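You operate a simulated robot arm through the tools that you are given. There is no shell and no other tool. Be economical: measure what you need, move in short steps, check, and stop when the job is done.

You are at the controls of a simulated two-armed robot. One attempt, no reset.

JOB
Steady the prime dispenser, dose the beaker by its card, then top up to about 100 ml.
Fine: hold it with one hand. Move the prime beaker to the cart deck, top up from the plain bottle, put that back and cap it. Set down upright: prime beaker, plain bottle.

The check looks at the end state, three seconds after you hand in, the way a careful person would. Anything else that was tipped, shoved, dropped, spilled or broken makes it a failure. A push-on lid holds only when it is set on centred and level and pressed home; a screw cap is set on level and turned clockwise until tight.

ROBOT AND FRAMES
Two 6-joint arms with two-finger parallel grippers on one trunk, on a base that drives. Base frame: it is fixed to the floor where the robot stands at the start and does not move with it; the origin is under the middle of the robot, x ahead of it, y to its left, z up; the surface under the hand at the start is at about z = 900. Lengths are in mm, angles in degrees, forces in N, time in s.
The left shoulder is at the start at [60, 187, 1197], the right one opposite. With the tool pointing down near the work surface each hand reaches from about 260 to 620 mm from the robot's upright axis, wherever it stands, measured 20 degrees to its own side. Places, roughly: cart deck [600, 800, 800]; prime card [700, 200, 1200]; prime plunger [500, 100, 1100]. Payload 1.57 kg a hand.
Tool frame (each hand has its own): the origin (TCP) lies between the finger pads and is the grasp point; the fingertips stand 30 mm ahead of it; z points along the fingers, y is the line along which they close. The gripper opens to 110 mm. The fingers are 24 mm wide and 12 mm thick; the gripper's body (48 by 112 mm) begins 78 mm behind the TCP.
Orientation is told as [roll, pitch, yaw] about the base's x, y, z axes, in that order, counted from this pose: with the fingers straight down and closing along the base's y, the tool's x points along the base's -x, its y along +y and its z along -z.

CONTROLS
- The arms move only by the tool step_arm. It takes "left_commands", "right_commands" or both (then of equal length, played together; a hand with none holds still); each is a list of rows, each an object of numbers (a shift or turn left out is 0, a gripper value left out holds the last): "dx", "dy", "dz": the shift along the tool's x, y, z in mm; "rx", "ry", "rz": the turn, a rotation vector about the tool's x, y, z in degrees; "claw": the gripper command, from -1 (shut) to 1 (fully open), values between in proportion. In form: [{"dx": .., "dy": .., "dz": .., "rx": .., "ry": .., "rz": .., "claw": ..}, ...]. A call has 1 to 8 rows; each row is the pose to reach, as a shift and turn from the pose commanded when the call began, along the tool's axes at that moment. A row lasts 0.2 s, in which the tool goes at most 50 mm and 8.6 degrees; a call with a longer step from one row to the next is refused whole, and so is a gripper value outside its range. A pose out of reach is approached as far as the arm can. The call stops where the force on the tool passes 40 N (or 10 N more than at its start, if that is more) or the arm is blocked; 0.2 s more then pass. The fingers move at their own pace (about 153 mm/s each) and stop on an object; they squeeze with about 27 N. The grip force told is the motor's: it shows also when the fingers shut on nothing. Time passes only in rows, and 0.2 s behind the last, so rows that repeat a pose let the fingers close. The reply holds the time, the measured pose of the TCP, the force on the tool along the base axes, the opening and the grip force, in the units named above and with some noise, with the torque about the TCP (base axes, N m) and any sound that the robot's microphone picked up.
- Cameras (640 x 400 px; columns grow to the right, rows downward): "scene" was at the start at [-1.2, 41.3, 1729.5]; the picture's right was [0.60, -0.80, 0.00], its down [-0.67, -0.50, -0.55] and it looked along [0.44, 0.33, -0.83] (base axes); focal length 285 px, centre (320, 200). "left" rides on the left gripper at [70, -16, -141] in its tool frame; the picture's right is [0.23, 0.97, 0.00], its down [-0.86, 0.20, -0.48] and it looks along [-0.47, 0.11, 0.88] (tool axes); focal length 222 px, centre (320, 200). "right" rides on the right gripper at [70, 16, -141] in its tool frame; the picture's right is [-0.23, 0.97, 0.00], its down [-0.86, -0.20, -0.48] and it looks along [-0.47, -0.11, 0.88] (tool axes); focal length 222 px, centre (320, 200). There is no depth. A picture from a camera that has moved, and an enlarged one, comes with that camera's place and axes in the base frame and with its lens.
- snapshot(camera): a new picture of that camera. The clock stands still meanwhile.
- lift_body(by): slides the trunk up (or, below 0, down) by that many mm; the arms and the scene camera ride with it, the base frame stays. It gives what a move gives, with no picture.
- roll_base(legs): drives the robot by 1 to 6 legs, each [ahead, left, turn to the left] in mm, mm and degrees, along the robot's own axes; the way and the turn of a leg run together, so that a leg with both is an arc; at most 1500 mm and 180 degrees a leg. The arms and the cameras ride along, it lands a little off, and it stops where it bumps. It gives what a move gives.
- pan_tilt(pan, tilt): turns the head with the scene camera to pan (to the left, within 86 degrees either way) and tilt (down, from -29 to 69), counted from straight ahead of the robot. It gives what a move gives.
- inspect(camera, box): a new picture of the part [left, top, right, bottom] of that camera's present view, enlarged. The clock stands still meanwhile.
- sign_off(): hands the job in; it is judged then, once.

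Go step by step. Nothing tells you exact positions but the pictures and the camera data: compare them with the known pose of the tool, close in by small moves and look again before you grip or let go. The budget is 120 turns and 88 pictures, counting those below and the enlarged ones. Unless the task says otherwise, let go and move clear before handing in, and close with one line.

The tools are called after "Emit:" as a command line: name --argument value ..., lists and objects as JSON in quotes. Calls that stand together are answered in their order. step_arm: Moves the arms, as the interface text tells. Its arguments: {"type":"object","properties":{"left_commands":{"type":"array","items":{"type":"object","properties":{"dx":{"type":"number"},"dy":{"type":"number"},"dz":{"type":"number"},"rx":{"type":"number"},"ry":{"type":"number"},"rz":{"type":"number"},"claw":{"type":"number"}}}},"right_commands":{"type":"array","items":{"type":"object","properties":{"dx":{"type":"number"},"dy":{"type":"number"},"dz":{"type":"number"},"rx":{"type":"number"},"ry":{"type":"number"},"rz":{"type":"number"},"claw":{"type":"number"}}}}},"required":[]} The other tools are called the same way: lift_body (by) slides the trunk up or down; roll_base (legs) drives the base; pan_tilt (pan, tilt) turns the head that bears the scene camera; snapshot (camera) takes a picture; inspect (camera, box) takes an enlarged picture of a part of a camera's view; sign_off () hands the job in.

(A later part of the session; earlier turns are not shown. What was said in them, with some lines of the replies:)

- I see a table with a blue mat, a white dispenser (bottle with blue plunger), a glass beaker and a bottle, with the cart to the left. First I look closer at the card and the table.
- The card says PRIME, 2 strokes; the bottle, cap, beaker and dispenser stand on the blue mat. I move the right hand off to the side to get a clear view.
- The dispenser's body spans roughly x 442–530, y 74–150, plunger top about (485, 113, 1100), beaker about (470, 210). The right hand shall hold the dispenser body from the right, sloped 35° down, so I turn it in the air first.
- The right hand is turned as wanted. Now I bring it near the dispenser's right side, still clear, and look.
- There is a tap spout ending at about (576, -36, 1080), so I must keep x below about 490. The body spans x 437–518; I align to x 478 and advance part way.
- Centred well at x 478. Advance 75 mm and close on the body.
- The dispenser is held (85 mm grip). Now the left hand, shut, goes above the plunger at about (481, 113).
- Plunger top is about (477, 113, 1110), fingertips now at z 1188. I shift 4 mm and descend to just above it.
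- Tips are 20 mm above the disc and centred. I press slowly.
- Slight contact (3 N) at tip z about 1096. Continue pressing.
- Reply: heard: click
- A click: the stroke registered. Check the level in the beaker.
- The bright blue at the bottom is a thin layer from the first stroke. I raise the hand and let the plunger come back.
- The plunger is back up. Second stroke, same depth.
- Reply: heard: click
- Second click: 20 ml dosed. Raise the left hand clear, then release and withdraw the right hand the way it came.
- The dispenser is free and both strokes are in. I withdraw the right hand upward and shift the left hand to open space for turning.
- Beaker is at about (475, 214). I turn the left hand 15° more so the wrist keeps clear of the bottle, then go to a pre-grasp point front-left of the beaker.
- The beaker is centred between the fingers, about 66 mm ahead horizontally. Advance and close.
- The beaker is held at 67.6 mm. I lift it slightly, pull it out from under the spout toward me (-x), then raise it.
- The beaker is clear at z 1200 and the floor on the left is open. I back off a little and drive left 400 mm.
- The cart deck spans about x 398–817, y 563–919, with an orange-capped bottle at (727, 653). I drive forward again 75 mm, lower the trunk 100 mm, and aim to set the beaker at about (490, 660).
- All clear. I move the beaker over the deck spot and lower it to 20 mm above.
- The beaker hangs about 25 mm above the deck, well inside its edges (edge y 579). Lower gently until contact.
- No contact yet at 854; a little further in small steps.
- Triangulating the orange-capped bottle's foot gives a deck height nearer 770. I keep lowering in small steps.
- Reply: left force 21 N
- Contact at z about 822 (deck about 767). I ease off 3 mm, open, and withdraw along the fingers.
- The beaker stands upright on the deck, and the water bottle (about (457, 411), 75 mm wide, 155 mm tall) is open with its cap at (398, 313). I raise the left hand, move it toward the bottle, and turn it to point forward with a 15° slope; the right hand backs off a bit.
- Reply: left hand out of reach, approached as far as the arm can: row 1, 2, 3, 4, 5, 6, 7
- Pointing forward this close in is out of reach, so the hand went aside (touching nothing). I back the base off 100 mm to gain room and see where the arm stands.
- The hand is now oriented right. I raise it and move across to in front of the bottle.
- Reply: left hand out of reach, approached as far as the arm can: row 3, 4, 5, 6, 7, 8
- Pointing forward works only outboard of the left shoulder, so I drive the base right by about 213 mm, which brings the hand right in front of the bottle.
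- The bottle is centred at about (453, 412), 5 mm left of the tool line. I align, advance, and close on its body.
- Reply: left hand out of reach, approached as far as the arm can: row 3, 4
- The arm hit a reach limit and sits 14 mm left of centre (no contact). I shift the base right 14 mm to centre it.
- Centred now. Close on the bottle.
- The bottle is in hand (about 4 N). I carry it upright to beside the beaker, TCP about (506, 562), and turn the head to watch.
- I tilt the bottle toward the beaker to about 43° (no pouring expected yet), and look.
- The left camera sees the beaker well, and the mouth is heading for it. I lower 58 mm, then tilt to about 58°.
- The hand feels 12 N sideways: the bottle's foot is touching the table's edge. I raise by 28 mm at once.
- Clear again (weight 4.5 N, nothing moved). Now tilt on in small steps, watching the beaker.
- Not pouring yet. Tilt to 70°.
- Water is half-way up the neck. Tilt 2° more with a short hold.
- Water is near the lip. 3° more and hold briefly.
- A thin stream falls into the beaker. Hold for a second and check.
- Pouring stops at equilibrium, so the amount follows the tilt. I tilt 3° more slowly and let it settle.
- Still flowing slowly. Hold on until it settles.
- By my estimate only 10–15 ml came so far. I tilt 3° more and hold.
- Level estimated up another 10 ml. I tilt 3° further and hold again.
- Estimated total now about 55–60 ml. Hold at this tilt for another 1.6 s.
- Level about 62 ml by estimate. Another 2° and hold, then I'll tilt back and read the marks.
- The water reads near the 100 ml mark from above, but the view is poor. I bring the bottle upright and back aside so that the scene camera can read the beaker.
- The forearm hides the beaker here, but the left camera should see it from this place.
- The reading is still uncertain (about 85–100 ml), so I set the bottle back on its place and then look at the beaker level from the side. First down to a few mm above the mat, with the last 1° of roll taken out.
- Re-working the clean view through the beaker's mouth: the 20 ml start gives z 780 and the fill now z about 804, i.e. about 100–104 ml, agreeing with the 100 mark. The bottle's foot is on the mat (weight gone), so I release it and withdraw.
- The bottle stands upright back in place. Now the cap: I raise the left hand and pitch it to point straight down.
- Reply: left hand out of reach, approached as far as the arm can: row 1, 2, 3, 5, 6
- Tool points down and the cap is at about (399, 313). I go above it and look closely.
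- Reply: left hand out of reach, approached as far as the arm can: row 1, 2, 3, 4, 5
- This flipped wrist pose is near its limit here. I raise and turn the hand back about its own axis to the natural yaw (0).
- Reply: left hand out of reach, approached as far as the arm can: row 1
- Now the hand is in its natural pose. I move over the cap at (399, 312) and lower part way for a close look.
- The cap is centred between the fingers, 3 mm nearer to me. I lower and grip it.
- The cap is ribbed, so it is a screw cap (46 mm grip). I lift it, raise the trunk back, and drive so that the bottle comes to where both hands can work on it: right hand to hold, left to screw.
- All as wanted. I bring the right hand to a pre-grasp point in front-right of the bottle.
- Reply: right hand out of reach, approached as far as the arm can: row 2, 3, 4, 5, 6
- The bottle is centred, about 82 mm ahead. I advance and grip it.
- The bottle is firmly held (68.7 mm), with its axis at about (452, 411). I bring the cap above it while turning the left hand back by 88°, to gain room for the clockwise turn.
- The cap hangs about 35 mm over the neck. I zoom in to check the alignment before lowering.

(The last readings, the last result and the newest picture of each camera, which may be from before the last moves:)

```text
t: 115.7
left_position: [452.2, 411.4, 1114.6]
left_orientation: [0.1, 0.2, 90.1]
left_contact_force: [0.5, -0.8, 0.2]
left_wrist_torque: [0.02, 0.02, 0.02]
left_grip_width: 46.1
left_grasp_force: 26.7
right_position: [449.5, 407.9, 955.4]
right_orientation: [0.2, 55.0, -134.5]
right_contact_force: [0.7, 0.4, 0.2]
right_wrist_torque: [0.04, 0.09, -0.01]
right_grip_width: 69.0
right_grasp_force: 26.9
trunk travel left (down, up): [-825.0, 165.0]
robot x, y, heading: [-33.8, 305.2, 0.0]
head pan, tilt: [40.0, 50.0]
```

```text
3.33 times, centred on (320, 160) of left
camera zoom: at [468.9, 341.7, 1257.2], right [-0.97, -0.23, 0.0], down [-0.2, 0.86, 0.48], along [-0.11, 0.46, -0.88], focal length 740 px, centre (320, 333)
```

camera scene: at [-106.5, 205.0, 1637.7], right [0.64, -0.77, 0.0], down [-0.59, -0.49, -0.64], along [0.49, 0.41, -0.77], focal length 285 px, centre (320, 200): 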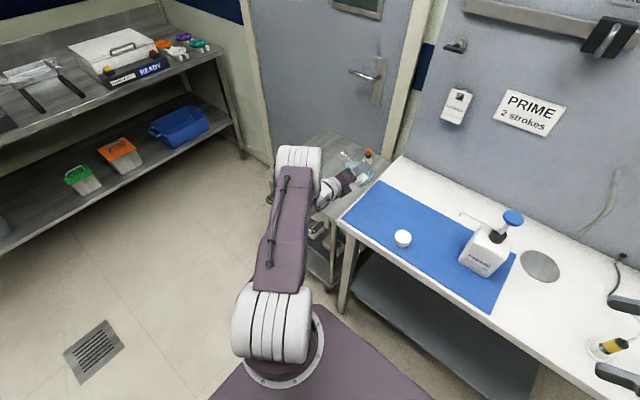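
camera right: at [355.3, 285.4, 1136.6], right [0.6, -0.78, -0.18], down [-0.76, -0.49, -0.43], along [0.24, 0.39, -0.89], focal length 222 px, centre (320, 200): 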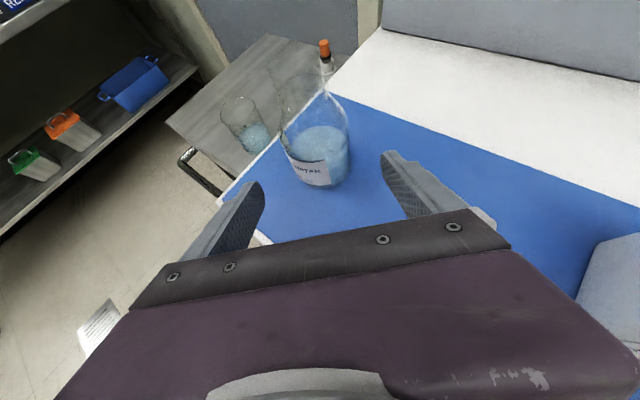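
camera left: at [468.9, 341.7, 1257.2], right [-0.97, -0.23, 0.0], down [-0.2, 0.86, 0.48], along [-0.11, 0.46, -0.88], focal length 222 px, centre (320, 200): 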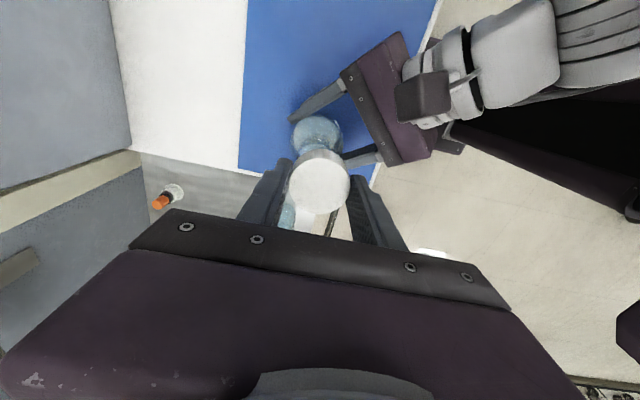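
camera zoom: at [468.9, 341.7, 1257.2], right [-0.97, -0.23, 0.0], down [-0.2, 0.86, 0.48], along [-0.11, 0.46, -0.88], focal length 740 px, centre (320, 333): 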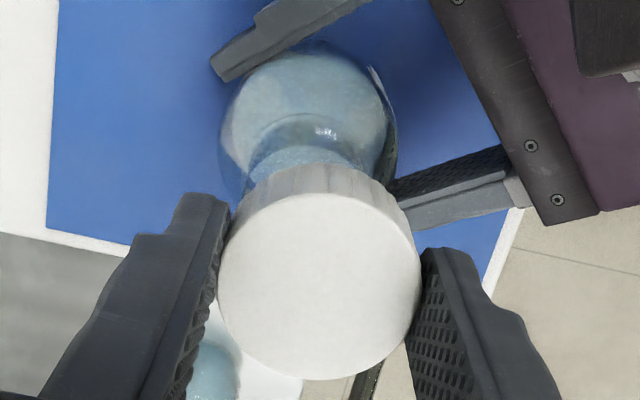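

The bottle's axis shows about 4–5 mm to +x of the cap, so I correct to about (456, 414.5), lower 20 mm and check again.

Emit:
step_arm --left_commands '[{"dx": -3.1, "dy": -3.6}, {"dx": -3.1, "dy": -3.6, "dz": 20}, {"dx": -3.1, "dy": -3.6, "dz": 20}]'

Emit:
inspect --camera "left" --box '[270, 100, 370, 220]'

Emit:
inspect --camera "right" --box '[240, 0, 400, 100]'

```text
t: 116.5
left_position: [455.0, 414.2, 1093.0]
left_orientation: [0.0, 0.2, 89.8]
left_contact_force: [0.4, 0.0, -0.9]
left_wrist_torque: [-0.04, -0.02, 0.04]
left_grip_width: 46.3
left_grasp_force: 27.2
right_position: [449.2, 408.6, 953.4]
right_orientation: [0.3, 55.0, -134.5]
right_contact_force: [-0.2, 0.3, 0.0]
right_wrist_torque: [0.05, 0.07, 0.0]
right_grip_width: 69.1
right_grasp_force: 27.1
trunk travel left (down, up): [-825.0, 165.0]
robot x, y, heading: [-29.1, 302.9, 0.3]
head pan, tilt: [40.0, 50.0]
```

```text
3.33 times, centred on (320, 160) of left
camera zoom: at [471.3, 345.4, 1235.4], right [-0.97, -0.23, 0.0], down [-0.2, 0.86, 0.48], along [-0.11, 0.46, -0.88], focal length 740 px, centre (320, 333)
```

zoom: 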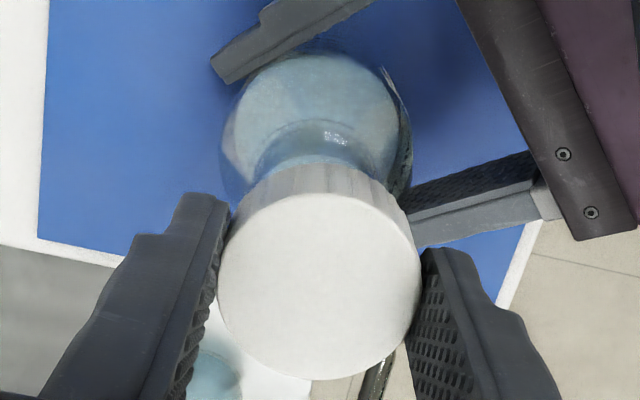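

```text
4.00 times, centred on (320, 50) of right
camera zoom: at [406.8, 343.3, 1093.3], right [0.6, -0.78, -0.18], down [-0.76, -0.49, -0.43], along [0.24, 0.4, -0.89], focal length 888 px, centre (320, 800)
```

zoom: 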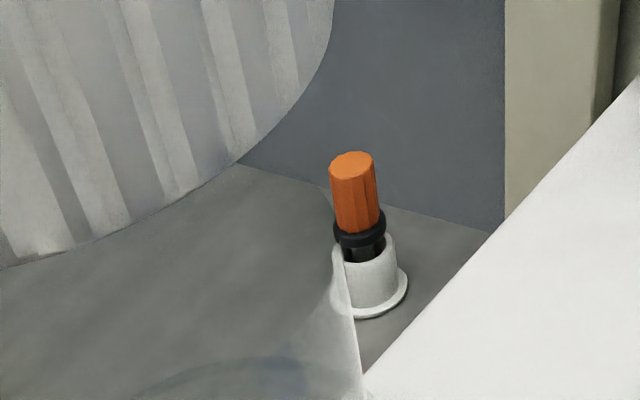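

Nearly aligned: 1.5 mm more to +x. Then I lower gently until the cap sits on the neck.

Emit:
step_arm --left_commands '[{"dy": -1.5, "dz": 4}, {"dy": -1.5, "dz": 8}, {"dy": -1.5, "dz": 10}, {"dy": -1.5, "dz": 12}, {"dy": -1.5, "dz": 14}]'

Emit:
step_arm --left_commands '[{"dz": 1.5}, {"dz": 3}]'

```text
t: 117.7
left_position: [454.9, 413.7, 1080.0]
left_orientation: [-0.1, 0.2, 89.9]
left_contact_force: [-0.2, 0.5, -0.2]
left_wrist_torque: [0.02, 0.01, -0.02]
left_grip_width: 46.4
left_grasp_force: 27.4
right_position: [448.0, 407.3, 955.5]
right_orientation: [0.3, 55.0, -134.5]
right_contact_force: [1.2, 0.8, 0.3]
right_wrist_torque: [0.08, 0.08, 0.01]
right_grip_width: 69.0
right_grasp_force: 26.8
trunk travel left (down, up): [-825.0, 165.0]
robot x, y, heading: [-28.2, 305.2, 0.4]
head pan, tilt: [40.0, 50.0]
```

```text
t: 118.3
left_position: [457.6, 414.4, 1076.7]
left_orientation: [0.0, 0.4, 90.0]
left_contact_force: [-0.1, 0.3, -0.2]
left_wrist_torque: [-0.02, -0.02, -0.01]
left_grip_width: 46.2
left_grasp_force: 27.2
right_position: [448.8, 408.4, 955.4]
right_orientation: [0.1, 55.0, -134.4]
right_contact_force: [0.2, 0.9, -0.1]
right_wrist_torque: [0.07, 0.05, -0.04]
right_grip_width: 69.3
right_grasp_force: 27.3
trunk travel left (down, up): [-825.0, 165.0]
robot x, y, heading: [-31.1, 304.4, 0.2]
head pan, tilt: [40.0, 50.0]
```

Emit:
step_arm --left_commands '[{"dz": 1.5}, {"dz": 3}, {"dz": 4}]'

Emit:
step_arm --left_commands '[{"dz": 1.5}, {"dz": 3}, {"dz": 4}]'

```text
t: 119.1
left_position: [456.6, 414.8, 1073.1]
left_orientation: [0.0, 0.3, 89.8]
left_contact_force: [-4.4, 4.3, 33.6]
left_wrist_torque: [-0.2, 0.64, 0.04]
left_grip_width: 46.8
left_grasp_force: 27.0
right_position: [449.6, 408.2, 954.8]
right_orientation: [0.2, 54.9, -134.5]
right_contact_force: [10.7, -1.5, -10.7]
right_wrist_torque: [0.64, 0.16, -0.24]
right_grip_width: 69.3
right_grasp_force: 26.8
trunk travel left (down, up): [-825.0, 165.0]
robot x, y, heading: [-29.2, 306.8, 0.3]
head pan, tilt: [40.0, 50.0]
```

```text
t: 119.9
left_position: [455.9, 414.0, 1068.0]
left_orientation: [0.1, 0.2, 89.9]
left_contact_force: [0.0, 0.7, 0.4]
left_wrist_torque: [0.0, 0.03, 0.0]
left_grip_width: 47.3
left_grasp_force: 27.2
right_position: [449.7, 407.7, 955.8]
right_orientation: [0.3, 55.1, -134.4]
right_contact_force: [0.2, 1.2, 1.0]
right_wrist_torque: [0.05, 0.08, -0.08]
right_grip_width: 69.1
right_grasp_force: 26.7
trunk travel left (down, up): [-825.0, 165.0]
robot x, y, heading: [-30.3, 302.4, 0.5]
head pan, tilt: [40.0, 50.0]
```

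Contact at 1073, then the force vanished as the hand went 4 mm lower: the cap either seated or slid in the fingers. I check.

Emit:
inspect --camera "left" --box '[260, 100, 380, 230]'

```text
3.08 times, centred on (320, 165) of left
camera zoom: at [472.9, 345.0, 1210.5], right [-0.97, -0.23, 0.0], down [-0.2, 0.86, 0.48], along [-0.11, 0.46, -0.88], focal length 684 px, centre (320, 308)
```

zoom: 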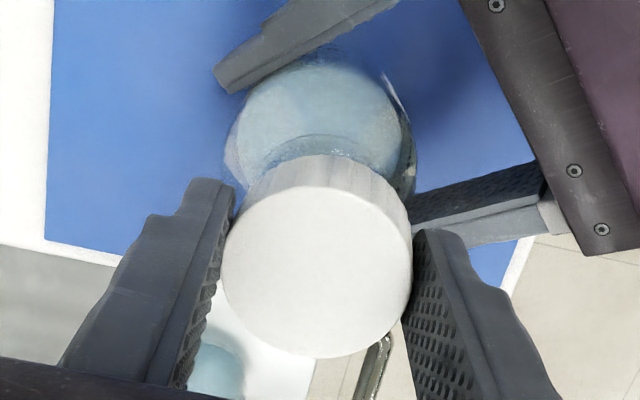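

The cap has dropped onto the neck and centred itself about 2.5 mm toward -y of the hand, level. I open a little, shift the hand 2.4 mm, and regrip it centred.

Emit:
step_arm --left_commands '[{"claw": 0.1}, {"claw": 0.1}, {"dx": 2.4, "claw": 0.1}, {"dx": 2.4, "claw": 0.1}, {"dx": 2.4, "claw": -0.2}, {"dx": 2.4, "claw": -1}, {"dx": 2.4, "claw": -1}]'

Emit:
step_arm --left_commands '[{"dz": 0.5, "rz": 8}, {"dz": 0.7, "rz": 16}, {"dz": 1, "rz": 24}, {"dz": 1.2, "rz": 32}]'

```text
t: 121.5
left_position: [455.5, 411.7, 1069.5]
left_orientation: [0.1, 0.1, 89.9]
left_contact_force: [-6.9, -1.2, 0.3]
left_wrist_torque: [-0.15, 0.26, 0.05]
left_grip_width: 46.5
left_grasp_force: 27.3
right_position: [449.6, 407.6, 954.6]
right_orientation: [0.2, 55.0, -134.5]
right_contact_force: [7.4, 4.2, 1.4]
right_wrist_torque: [0.11, 0.71, -0.06]
right_grip_width: 69.3
right_grasp_force: 26.6
trunk travel left (down, up): [-825.0, 165.0]
robot x, y, heading: [-31.3, 302.3, 0.0]
head pan, tilt: [40.0, 50.0]
```

```text
t: 122.5
left_position: [454.4, 411.9, 1067.5]
left_orientation: [-0.1, 0.2, 57.8]
left_contact_force: [-13.9, 8.0, 11.0]
left_wrist_torque: [0.4, 0.56, 0.06]
left_grip_width: 46.0
left_grasp_force: 27.1
right_position: [448.1, 407.1, 954.8]
right_orientation: [0.2, 55.0, -134.7]
right_contact_force: [14.8, -4.8, 0.4]
right_wrist_torque: [0.95, 0.69, -0.13]
right_grip_width: 69.4
right_grasp_force: 26.9
trunk travel left (down, up): [-825.0, 165.0]
robot x, y, heading: [-30.9, 305.7, 0.4]
head pan, tilt: [40.0, 50.0]
```

The cap turns, but side force along the closing line shows the hand is off the neck's axis. I shift 1.5 mm along the tool's y to relieve it.

Emit:
step_arm --left_commands '[{"dy": 0.8, "dz": -0.5}, {"dy": 1.5, "dz": -0.8}]'

```text
t: 123.1
left_position: [453.6, 412.2, 1068.7]
left_orientation: [-0.1, 0.0, 57.8]
left_contact_force: [-10.8, 10.7, 3.8]
left_wrist_torque: [0.41, 0.39, 0.01]
left_grip_width: 46.1
left_grasp_force: 26.8
right_position: [448.0, 407.8, 955.3]
right_orientation: [0.2, 55.1, -134.5]
right_contact_force: [11.7, -9.1, 3.3]
right_wrist_torque: [0.6, 0.61, -0.16]
right_grip_width: 69.3
right_grasp_force: 26.8
trunk travel left (down, up): [-825.0, 165.0]
robot x, y, heading: [-29.5, 308.8, 0.4]
head pan, tilt: [40.0, 50.0]
```

Emit:
step_arm --left_commands '[{"dy": 1}, {"dy": 2}, {"dy": 3}]'

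```text
t: 123.9
left_position: [453.0, 412.8, 1069.0]
left_orientation: [-0.3, 0.1, 57.8]
left_contact_force: [3.7, 2.4, -0.2]
left_wrist_torque: [-0.01, -0.09, 0.0]
left_grip_width: 46.2
left_grasp_force: 26.9
right_position: [447.9, 408.1, 955.3]
right_orientation: [0.3, 55.0, -134.4]
right_contact_force: [-2.4, -3.9, 8.8]
right_wrist_torque: [0.33, -0.39, -0.06]
right_grip_width: 69.3
right_grasp_force: 26.7
trunk travel left (down, up): [-825.0, 165.0]
robot x, y, heading: [-29.1, 306.5, 0.2]
head pan, tilt: [40.0, 50.0]
```

Now balanced (axis about (453, 412.8)). I keep turning clockwise.

Emit:
step_arm --left_commands '[{"rz": 8, "dz": 0.2}, {"rz": 16, "dz": 0.4}, {"rz": 24, "dz": 0.6}, {"rz": 32, "dz": 0.8}, {"rz": 40, "dz": 0.9}, {"rz": 48, "dz": 1.0}, {"rz": 56, "dz": 1.1}, {"rz": 64, "dz": 1.2}]'

```text
t: 125.7
left_position: [452.2, 415.5, 1067.8]
left_orientation: [-0.2, 0.0, -6.4]
left_contact_force: [5.3, 9.7, 8.0]
left_wrist_torque: [0.46, -0.26, 0.02]
left_grip_width: 46.1
left_grasp_force: 27.0
right_position: [446.9, 408.5, 954.7]
right_orientation: [0.2, 54.9, -134.4]
right_contact_force: [-4.0, -5.1, 4.5]
right_wrist_torque: [0.63, -0.09, -0.12]
right_grip_width: 69.2
right_grasp_force: 26.7
trunk travel left (down, up): [-825.0, 165.0]
robot x, y, heading: [-28.3, 301.9, 0.1]
head pan, tilt: [40.0, 50.0]
```

Emit:
step_arm --left_commands '[{"rz": 8}, {"rz": 16}, {"rz": 24}, {"rz": 32}, {"rz": 40}, {"rz": 48}, {"rz": 56}, {"rz": 64}]'

Emit:
inspect --camera "left" --box '[250, 90, 400, 230]'

```text
t: 127.5
left_position: [451.4, 414.7, 1068.9]
left_orientation: [0.0, -0.3, -70.3]
left_contact_force: [4.3, 13.4, 1.1]
left_wrist_torque: [0.88, -0.1, 0.0]
left_grip_width: 46.2
left_grasp_force: 26.8
right_position: [448.6, 408.3, 954.9]
right_orientation: [0.3, 55.0, -134.5]
right_contact_force: [-7.4, -11.3, 7.0]
right_wrist_torque: [0.52, -0.13, -0.18]
right_grip_width: 69.1
right_grasp_force: 27.1
trunk travel left (down, up): [-825.0, 165.0]
robot x, y, heading: [-30.3, 305.9, 0.2]
head pan, tilt: [40.0, 50.0]
```

```text
2.86 times, centred on (325, 160) of left
camera zoom: at [413.1, 474.8, 1209.6], right [0.84, 0.54, 0.0], down [0.48, -0.74, 0.48], along [0.26, -0.41, -0.88], focal length 635 px, centre (306, 314)
```

zoom: 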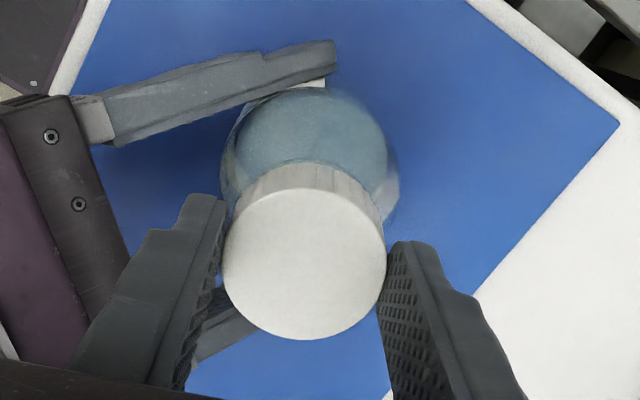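

The cap has gone down about 13 mm on the neck and is now held only by the fingertips. I open, lower the hand 11 mm, and turn back for a fresh, centred grip.

Emit:
step_arm --left_commands '[{"claw": -0.1}, {"claw": 0.2}, {"claw": 0.2}, {"claw": 0.2, "rz": -8}, {"claw": 0.2, "rz": -16.5}, {"claw": 0.2, "rz": -25}, {"claw": 0.2, "rz": -33.5}, {"claw": 0.2, "rz": -42}]'

Emit:
step_arm --left_commands '[{"rz": -8.5}, {"rz": -17}, {"rz": -25.5}, {"rz": -34}, {"rz": -42.5}, {"rz": -51}, {"rz": -59.5}, {"rz": -68}]'

Emit:
step_arm --left_commands '[{"rz": -8.5}, {"rz": -17}, {"rz": -25.5}, {"rz": -34}, {"rz": -42}, {"rz": -42, "dz": 5}, {"rz": -42, "dz": 11}, {"rz": -42, "dz": 11}]'

Emit:
inspect --camera "left" --box '[250, 90, 400, 230]'

```text
t: 129.3
left_position: [451.4, 415.4, 1066.5]
left_orientation: [-0.2, -0.1, -28.1]
left_contact_force: [0.7, -1.4, 0.1]
left_wrist_torque: [0.0, -0.03, -0.03]
left_grip_width: 66.0
left_grasp_force: 0.0
right_position: [447.4, 408.5, 954.8]
right_orientation: [0.4, 55.0, -134.4]
right_contact_force: [0.0, 2.7, 3.9]
right_wrist_torque: [-0.03, 0.11, -0.03]
right_grip_width: 69.1
right_grasp_force: 27.0
trunk travel left (down, up): [-825.0, 165.0]
robot x, y, heading: [-30.9, 307.5, 0.3]
head pan, tilt: [40.0, 50.0]
```

```text
t: 131.1
left_position: [451.5, 414.9, 1067.5]
left_orientation: [-0.2, 0.1, 40.0]
left_contact_force: [-0.6, 0.0, -0.4]
left_wrist_torque: [0.02, -0.01, -0.02]
left_grip_width: 66.1
left_grasp_force: 0.0
right_position: [448.4, 407.9, 954.8]
right_orientation: [0.2, 55.0, -134.4]
right_contact_force: [0.0, 1.9, 6.9]
right_wrist_torque: [-0.07, 0.08, -0.01]
right_grip_width: 69.3
right_grasp_force: 26.6
trunk travel left (down, up): [-825.0, 165.0]
robot x, y, heading: [-29.4, 308.7, 0.4]
head pan, tilt: [40.0, 50.0]
```

```text
t: 132.9
left_position: [451.8, 413.8, 1056.6]
left_orientation: [0.0, 0.2, 82.0]
left_contact_force: [0.4, 0.4, 0.2]
left_wrist_torque: [0.02, 0.04, -0.02]
left_grip_width: 65.7
left_grasp_force: 0.1
right_position: [448.3, 408.0, 954.5]
right_orientation: [0.2, 55.0, -134.5]
right_contact_force: [0.7, 1.1, 6.5]
right_wrist_torque: [-0.08, 0.11, -0.02]
right_grip_width: 68.9
right_grasp_force: 26.6
trunk travel left (down, up): [-825.0, 165.0]
robot x, y, heading: [-28.3, 306.4, 0.6]
head pan, tilt: [40.0, 50.0]
```

```text
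2.86 times, centred on (325, 160) of left
camera zoom: at [459.1, 343.0, 1198.6], right [-1.0, -0.09, 0.0], down [-0.08, 0.88, 0.48], along [-0.04, 0.47, -0.88], focal length 635 px, centre (306, 314)
```

zoom: 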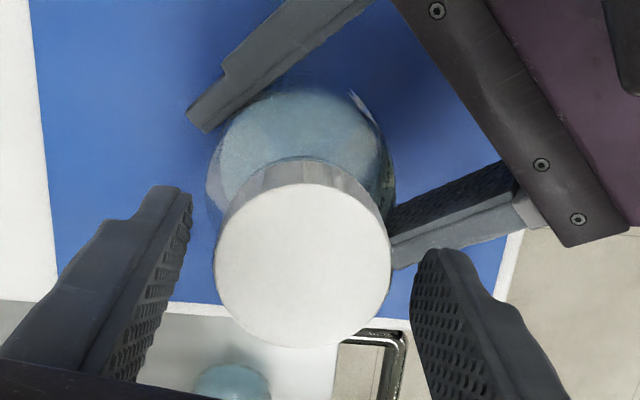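

The cap sits level on the neck. I shift the hand about 2.5 mm to centre on it, close, and turn clockwise.

Emit:
step_arm --left_commands '[{"dx": 2.4, "dy": -0.9}, {"dx": 2.4, "dy": -0.9, "claw": -0.1}, {"dx": 2.4, "dy": -0.9, "claw": -1}, {"dx": 2.4, "dy": -0.9, "claw": -1}, {"dx": 2.4, "dy": -0.9, "claw": -1, "rz": 8}, {"dx": 2.4, "dy": -0.9, "claw": -1, "rz": 16}, {"dx": 2.4, "dy": -0.9, "claw": -1, "rz": 24}]'

Emit:
step_arm --left_commands '[{"rz": 8}, {"rz": 16}, {"rz": 24}, {"rz": 32}, {"rz": 40}]'

```text
t: 134.5
left_position: [451.1, 411.5, 1055.6]
left_orientation: [-0.1, 0.1, 57.6]
left_contact_force: [3.2, 0.9, 0.8]
left_wrist_torque: [0.24, 0.21, 0.01]
left_grip_width: 43.4
left_grasp_force: 27.3
right_position: [448.5, 409.4, 955.9]
right_orientation: [0.2, 55.0, -134.5]
right_contact_force: [-1.7, 1.1, 5.0]
right_wrist_torque: [-0.07, -0.38, -0.03]
right_grip_width: 69.2
right_grasp_force: 26.9
trunk travel left (down, up): [-825.0, 165.0]
robot x, y, heading: [-30.8, 305.4, 0.1]
head pan, tilt: [40.0, 50.0]
```

```text
t: 135.7
left_position: [451.9, 411.9, 1055.5]
left_orientation: [-0.1, 0.0, 17.7]
left_contact_force: [-1.8, 7.5, -1.7]
left_wrist_torque: [0.66, 0.53, 0.03]
left_grip_width: 43.4
left_grasp_force: 26.9
right_position: [448.7, 408.3, 954.0]
right_orientation: [0.2, 55.1, -134.4]
right_contact_force: [0.6, -6.2, 5.1]
right_wrist_torque: [0.1, -0.28, -0.09]
right_grip_width: 69.2
right_grasp_force: 26.8
trunk travel left (down, up): [-825.0, 165.0]
robot x, y, heading: [-27.0, 304.0, 0.2]
head pan, tilt: [40.0, 50.0]
```

Continue turning and watch for torque.

Emit:
step_arm --left_commands '[{"rz": 8}, {"rz": 16}, {"rz": 24}, {"rz": 32}, {"rz": 40}, {"rz": 48}, {"rz": 56}, {"rz": 64}]'

Emit:
step_arm --left_commands '[{"rz": 8}, {"rz": 16}, {"rz": 24}, {"rz": 32}]'

Emit:
inspect --camera "left" --box '[250, 90, 400, 230]'

```text
t: 137.5
left_position: [454.5, 412.6, 1055.9]
left_orientation: [-0.2, -0.1, -46.2]
left_contact_force: [-5.1, 12.1, -1.3]
left_wrist_torque: [0.78, 0.27, 0.97]
left_grip_width: 43.7
left_grasp_force: 27.0
right_position: [448.2, 407.4, 955.0]
right_orientation: [0.0, 54.9, -134.6]
right_contact_force: [5.4, -12.2, 1.3]
right_wrist_torque: [0.39, 0.43, -1.08]
right_grip_width: 69.4
right_grasp_force: 27.2
trunk travel left (down, up): [-825.0, 165.0]
robot x, y, heading: [-29.1, 305.4, 0.5]
head pan, tilt: [40.0, 50.0]
```

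```text
t: 138.5
left_position: [454.3, 410.0, 1055.7]
left_orientation: [0.0, -0.3, -78.2]
left_contact_force: [-1.7, 2.3, -0.8]
left_wrist_torque: [-0.26, -0.25, 0.64]
left_grip_width: 45.8
left_grasp_force: 27.3
right_position: [448.9, 409.9, 954.7]
right_orientation: [0.2, 54.9, -134.3]
right_contact_force: [0.9, -1.4, -0.5]
right_wrist_torque: [0.4, 0.41, -0.68]
right_grip_width: 69.1
right_grasp_force: 26.9
trunk travel left (down, up): [-825.0, 165.0]
robot x, y, heading: [-29.4, 307.0, 0.4]
head pan, tilt: [40.0, 50.0]
```

```text
2.86 times, centred on (325, 160) of left
camera zoom: at [425.1, 475.8, 1197.4], right [0.91, 0.42, 0.0], down [0.37, -0.79, 0.48], along [0.2, -0.44, -0.88], focal length 635 px, centre (306, 314)
```

zoom: 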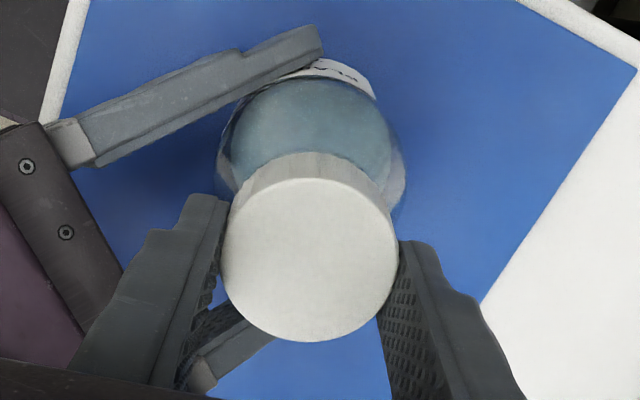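

Torque rose to about 1 N·m: the cap is tight and level. I release the cap and raise the left hand, then release the bottle and withdraw the right hand.

Emit:
step_arm --left_commands '[{"claw": -0.1}, {"claw": 0.2}, {"claw": 0.4}, {"claw": 0.4}, {"claw": 0.4, "dz": -40}, {"claw": 0.4, "dz": -85}, {"claw": 0.4, "dz": -130}]'

Emit:
step_arm --right_commands '[{"claw": 0.0}, {"claw": 0.4}, {"claw": 0.7}, {"claw": 0.8}, {"claw": 0.8, "dz": -30}, {"claw": 0.8, "dz": -70}, {"claw": 0.8, "dz": -115}, {"claw": 0.8, "dz": -150}]'

Emit:
snapshot --camera "right"

```text
t: 140.1
left_position: [448.5, 413.1, 1189.8]
left_orientation: [-0.1, -0.2, -78.0]
left_contact_force: [-0.4, -0.1, 0.0]
left_wrist_torque: [-0.01, -0.03, 0.0]
left_grip_width: 77.2
left_grasp_force: 0.1
right_position: [448.2, 408.2, 955.1]
right_orientation: [0.2, 55.0, -134.4]
right_contact_force: [0.3, 0.1, -0.3]
right_wrist_torque: [-0.01, -0.01, 0.0]
right_grip_width: 69.1
right_grasp_force: 27.1
trunk travel left (down, up): [-825.0, 165.0]
robot x, y, heading: [-30.7, 305.4, 0.2]
head pan, tilt: [40.0, 50.0]
```

```text
t: 141.9
left_position: [449.1, 412.4, 1189.4]
left_orientation: [0.0, -0.1, -78.0]
left_contact_force: [-0.8, 1.7, -0.3]
left_wrist_torque: [-0.01, -0.01, -0.02]
left_grip_width: 76.8
left_grasp_force: 0.1
right_position: [363.7, 321.1, 1042.1]
right_orientation: [0.1, 55.1, -134.4]
right_contact_force: [-0.6, 0.2, -0.2]
right_wrist_torque: [0.01, 0.01, 0.02]
right_grip_width: 99.0
right_grasp_force: 0.1
trunk travel left (down, up): [-825.0, 165.0]
robot x, y, heading: [-29.3, 303.4, 0.2]
head pan, tilt: [40.0, 50.0]
```

```text
0 pictures are left
camera right: at [321.5, 256.8, 1179.9], right [0.6, -0.78, -0.18], down [-0.76, -0.49, -0.43], along [0.24, 0.4, -0.89], focal length 222 px, centre (320, 200)
```

right: 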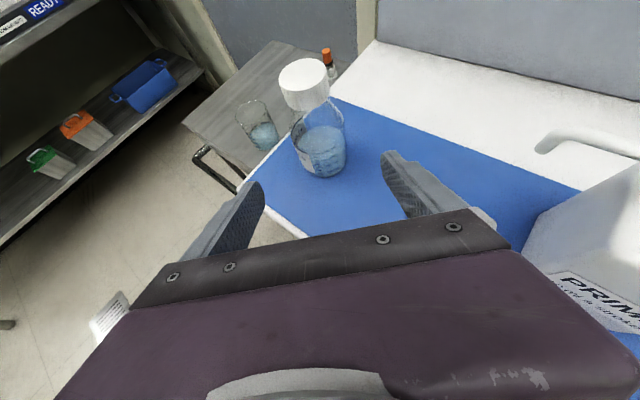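

The bottle stands upright on the mat with its cap level and tight. The beaker is upright on the cart deck and both hands are clear, so I hand in.

Emit:
sign_off

```text
The job is handed in.
```

I gave the beaker two strokes (20 ml) from the held dispenser and stood it upright on the cart deck. I then topped it up from the plain bottle to about 100 ml by my estimate from the pictures. The bottle is back in its place upright with the cap screwed tight; its foot touched the table edge once while pouring, and nothing moved.
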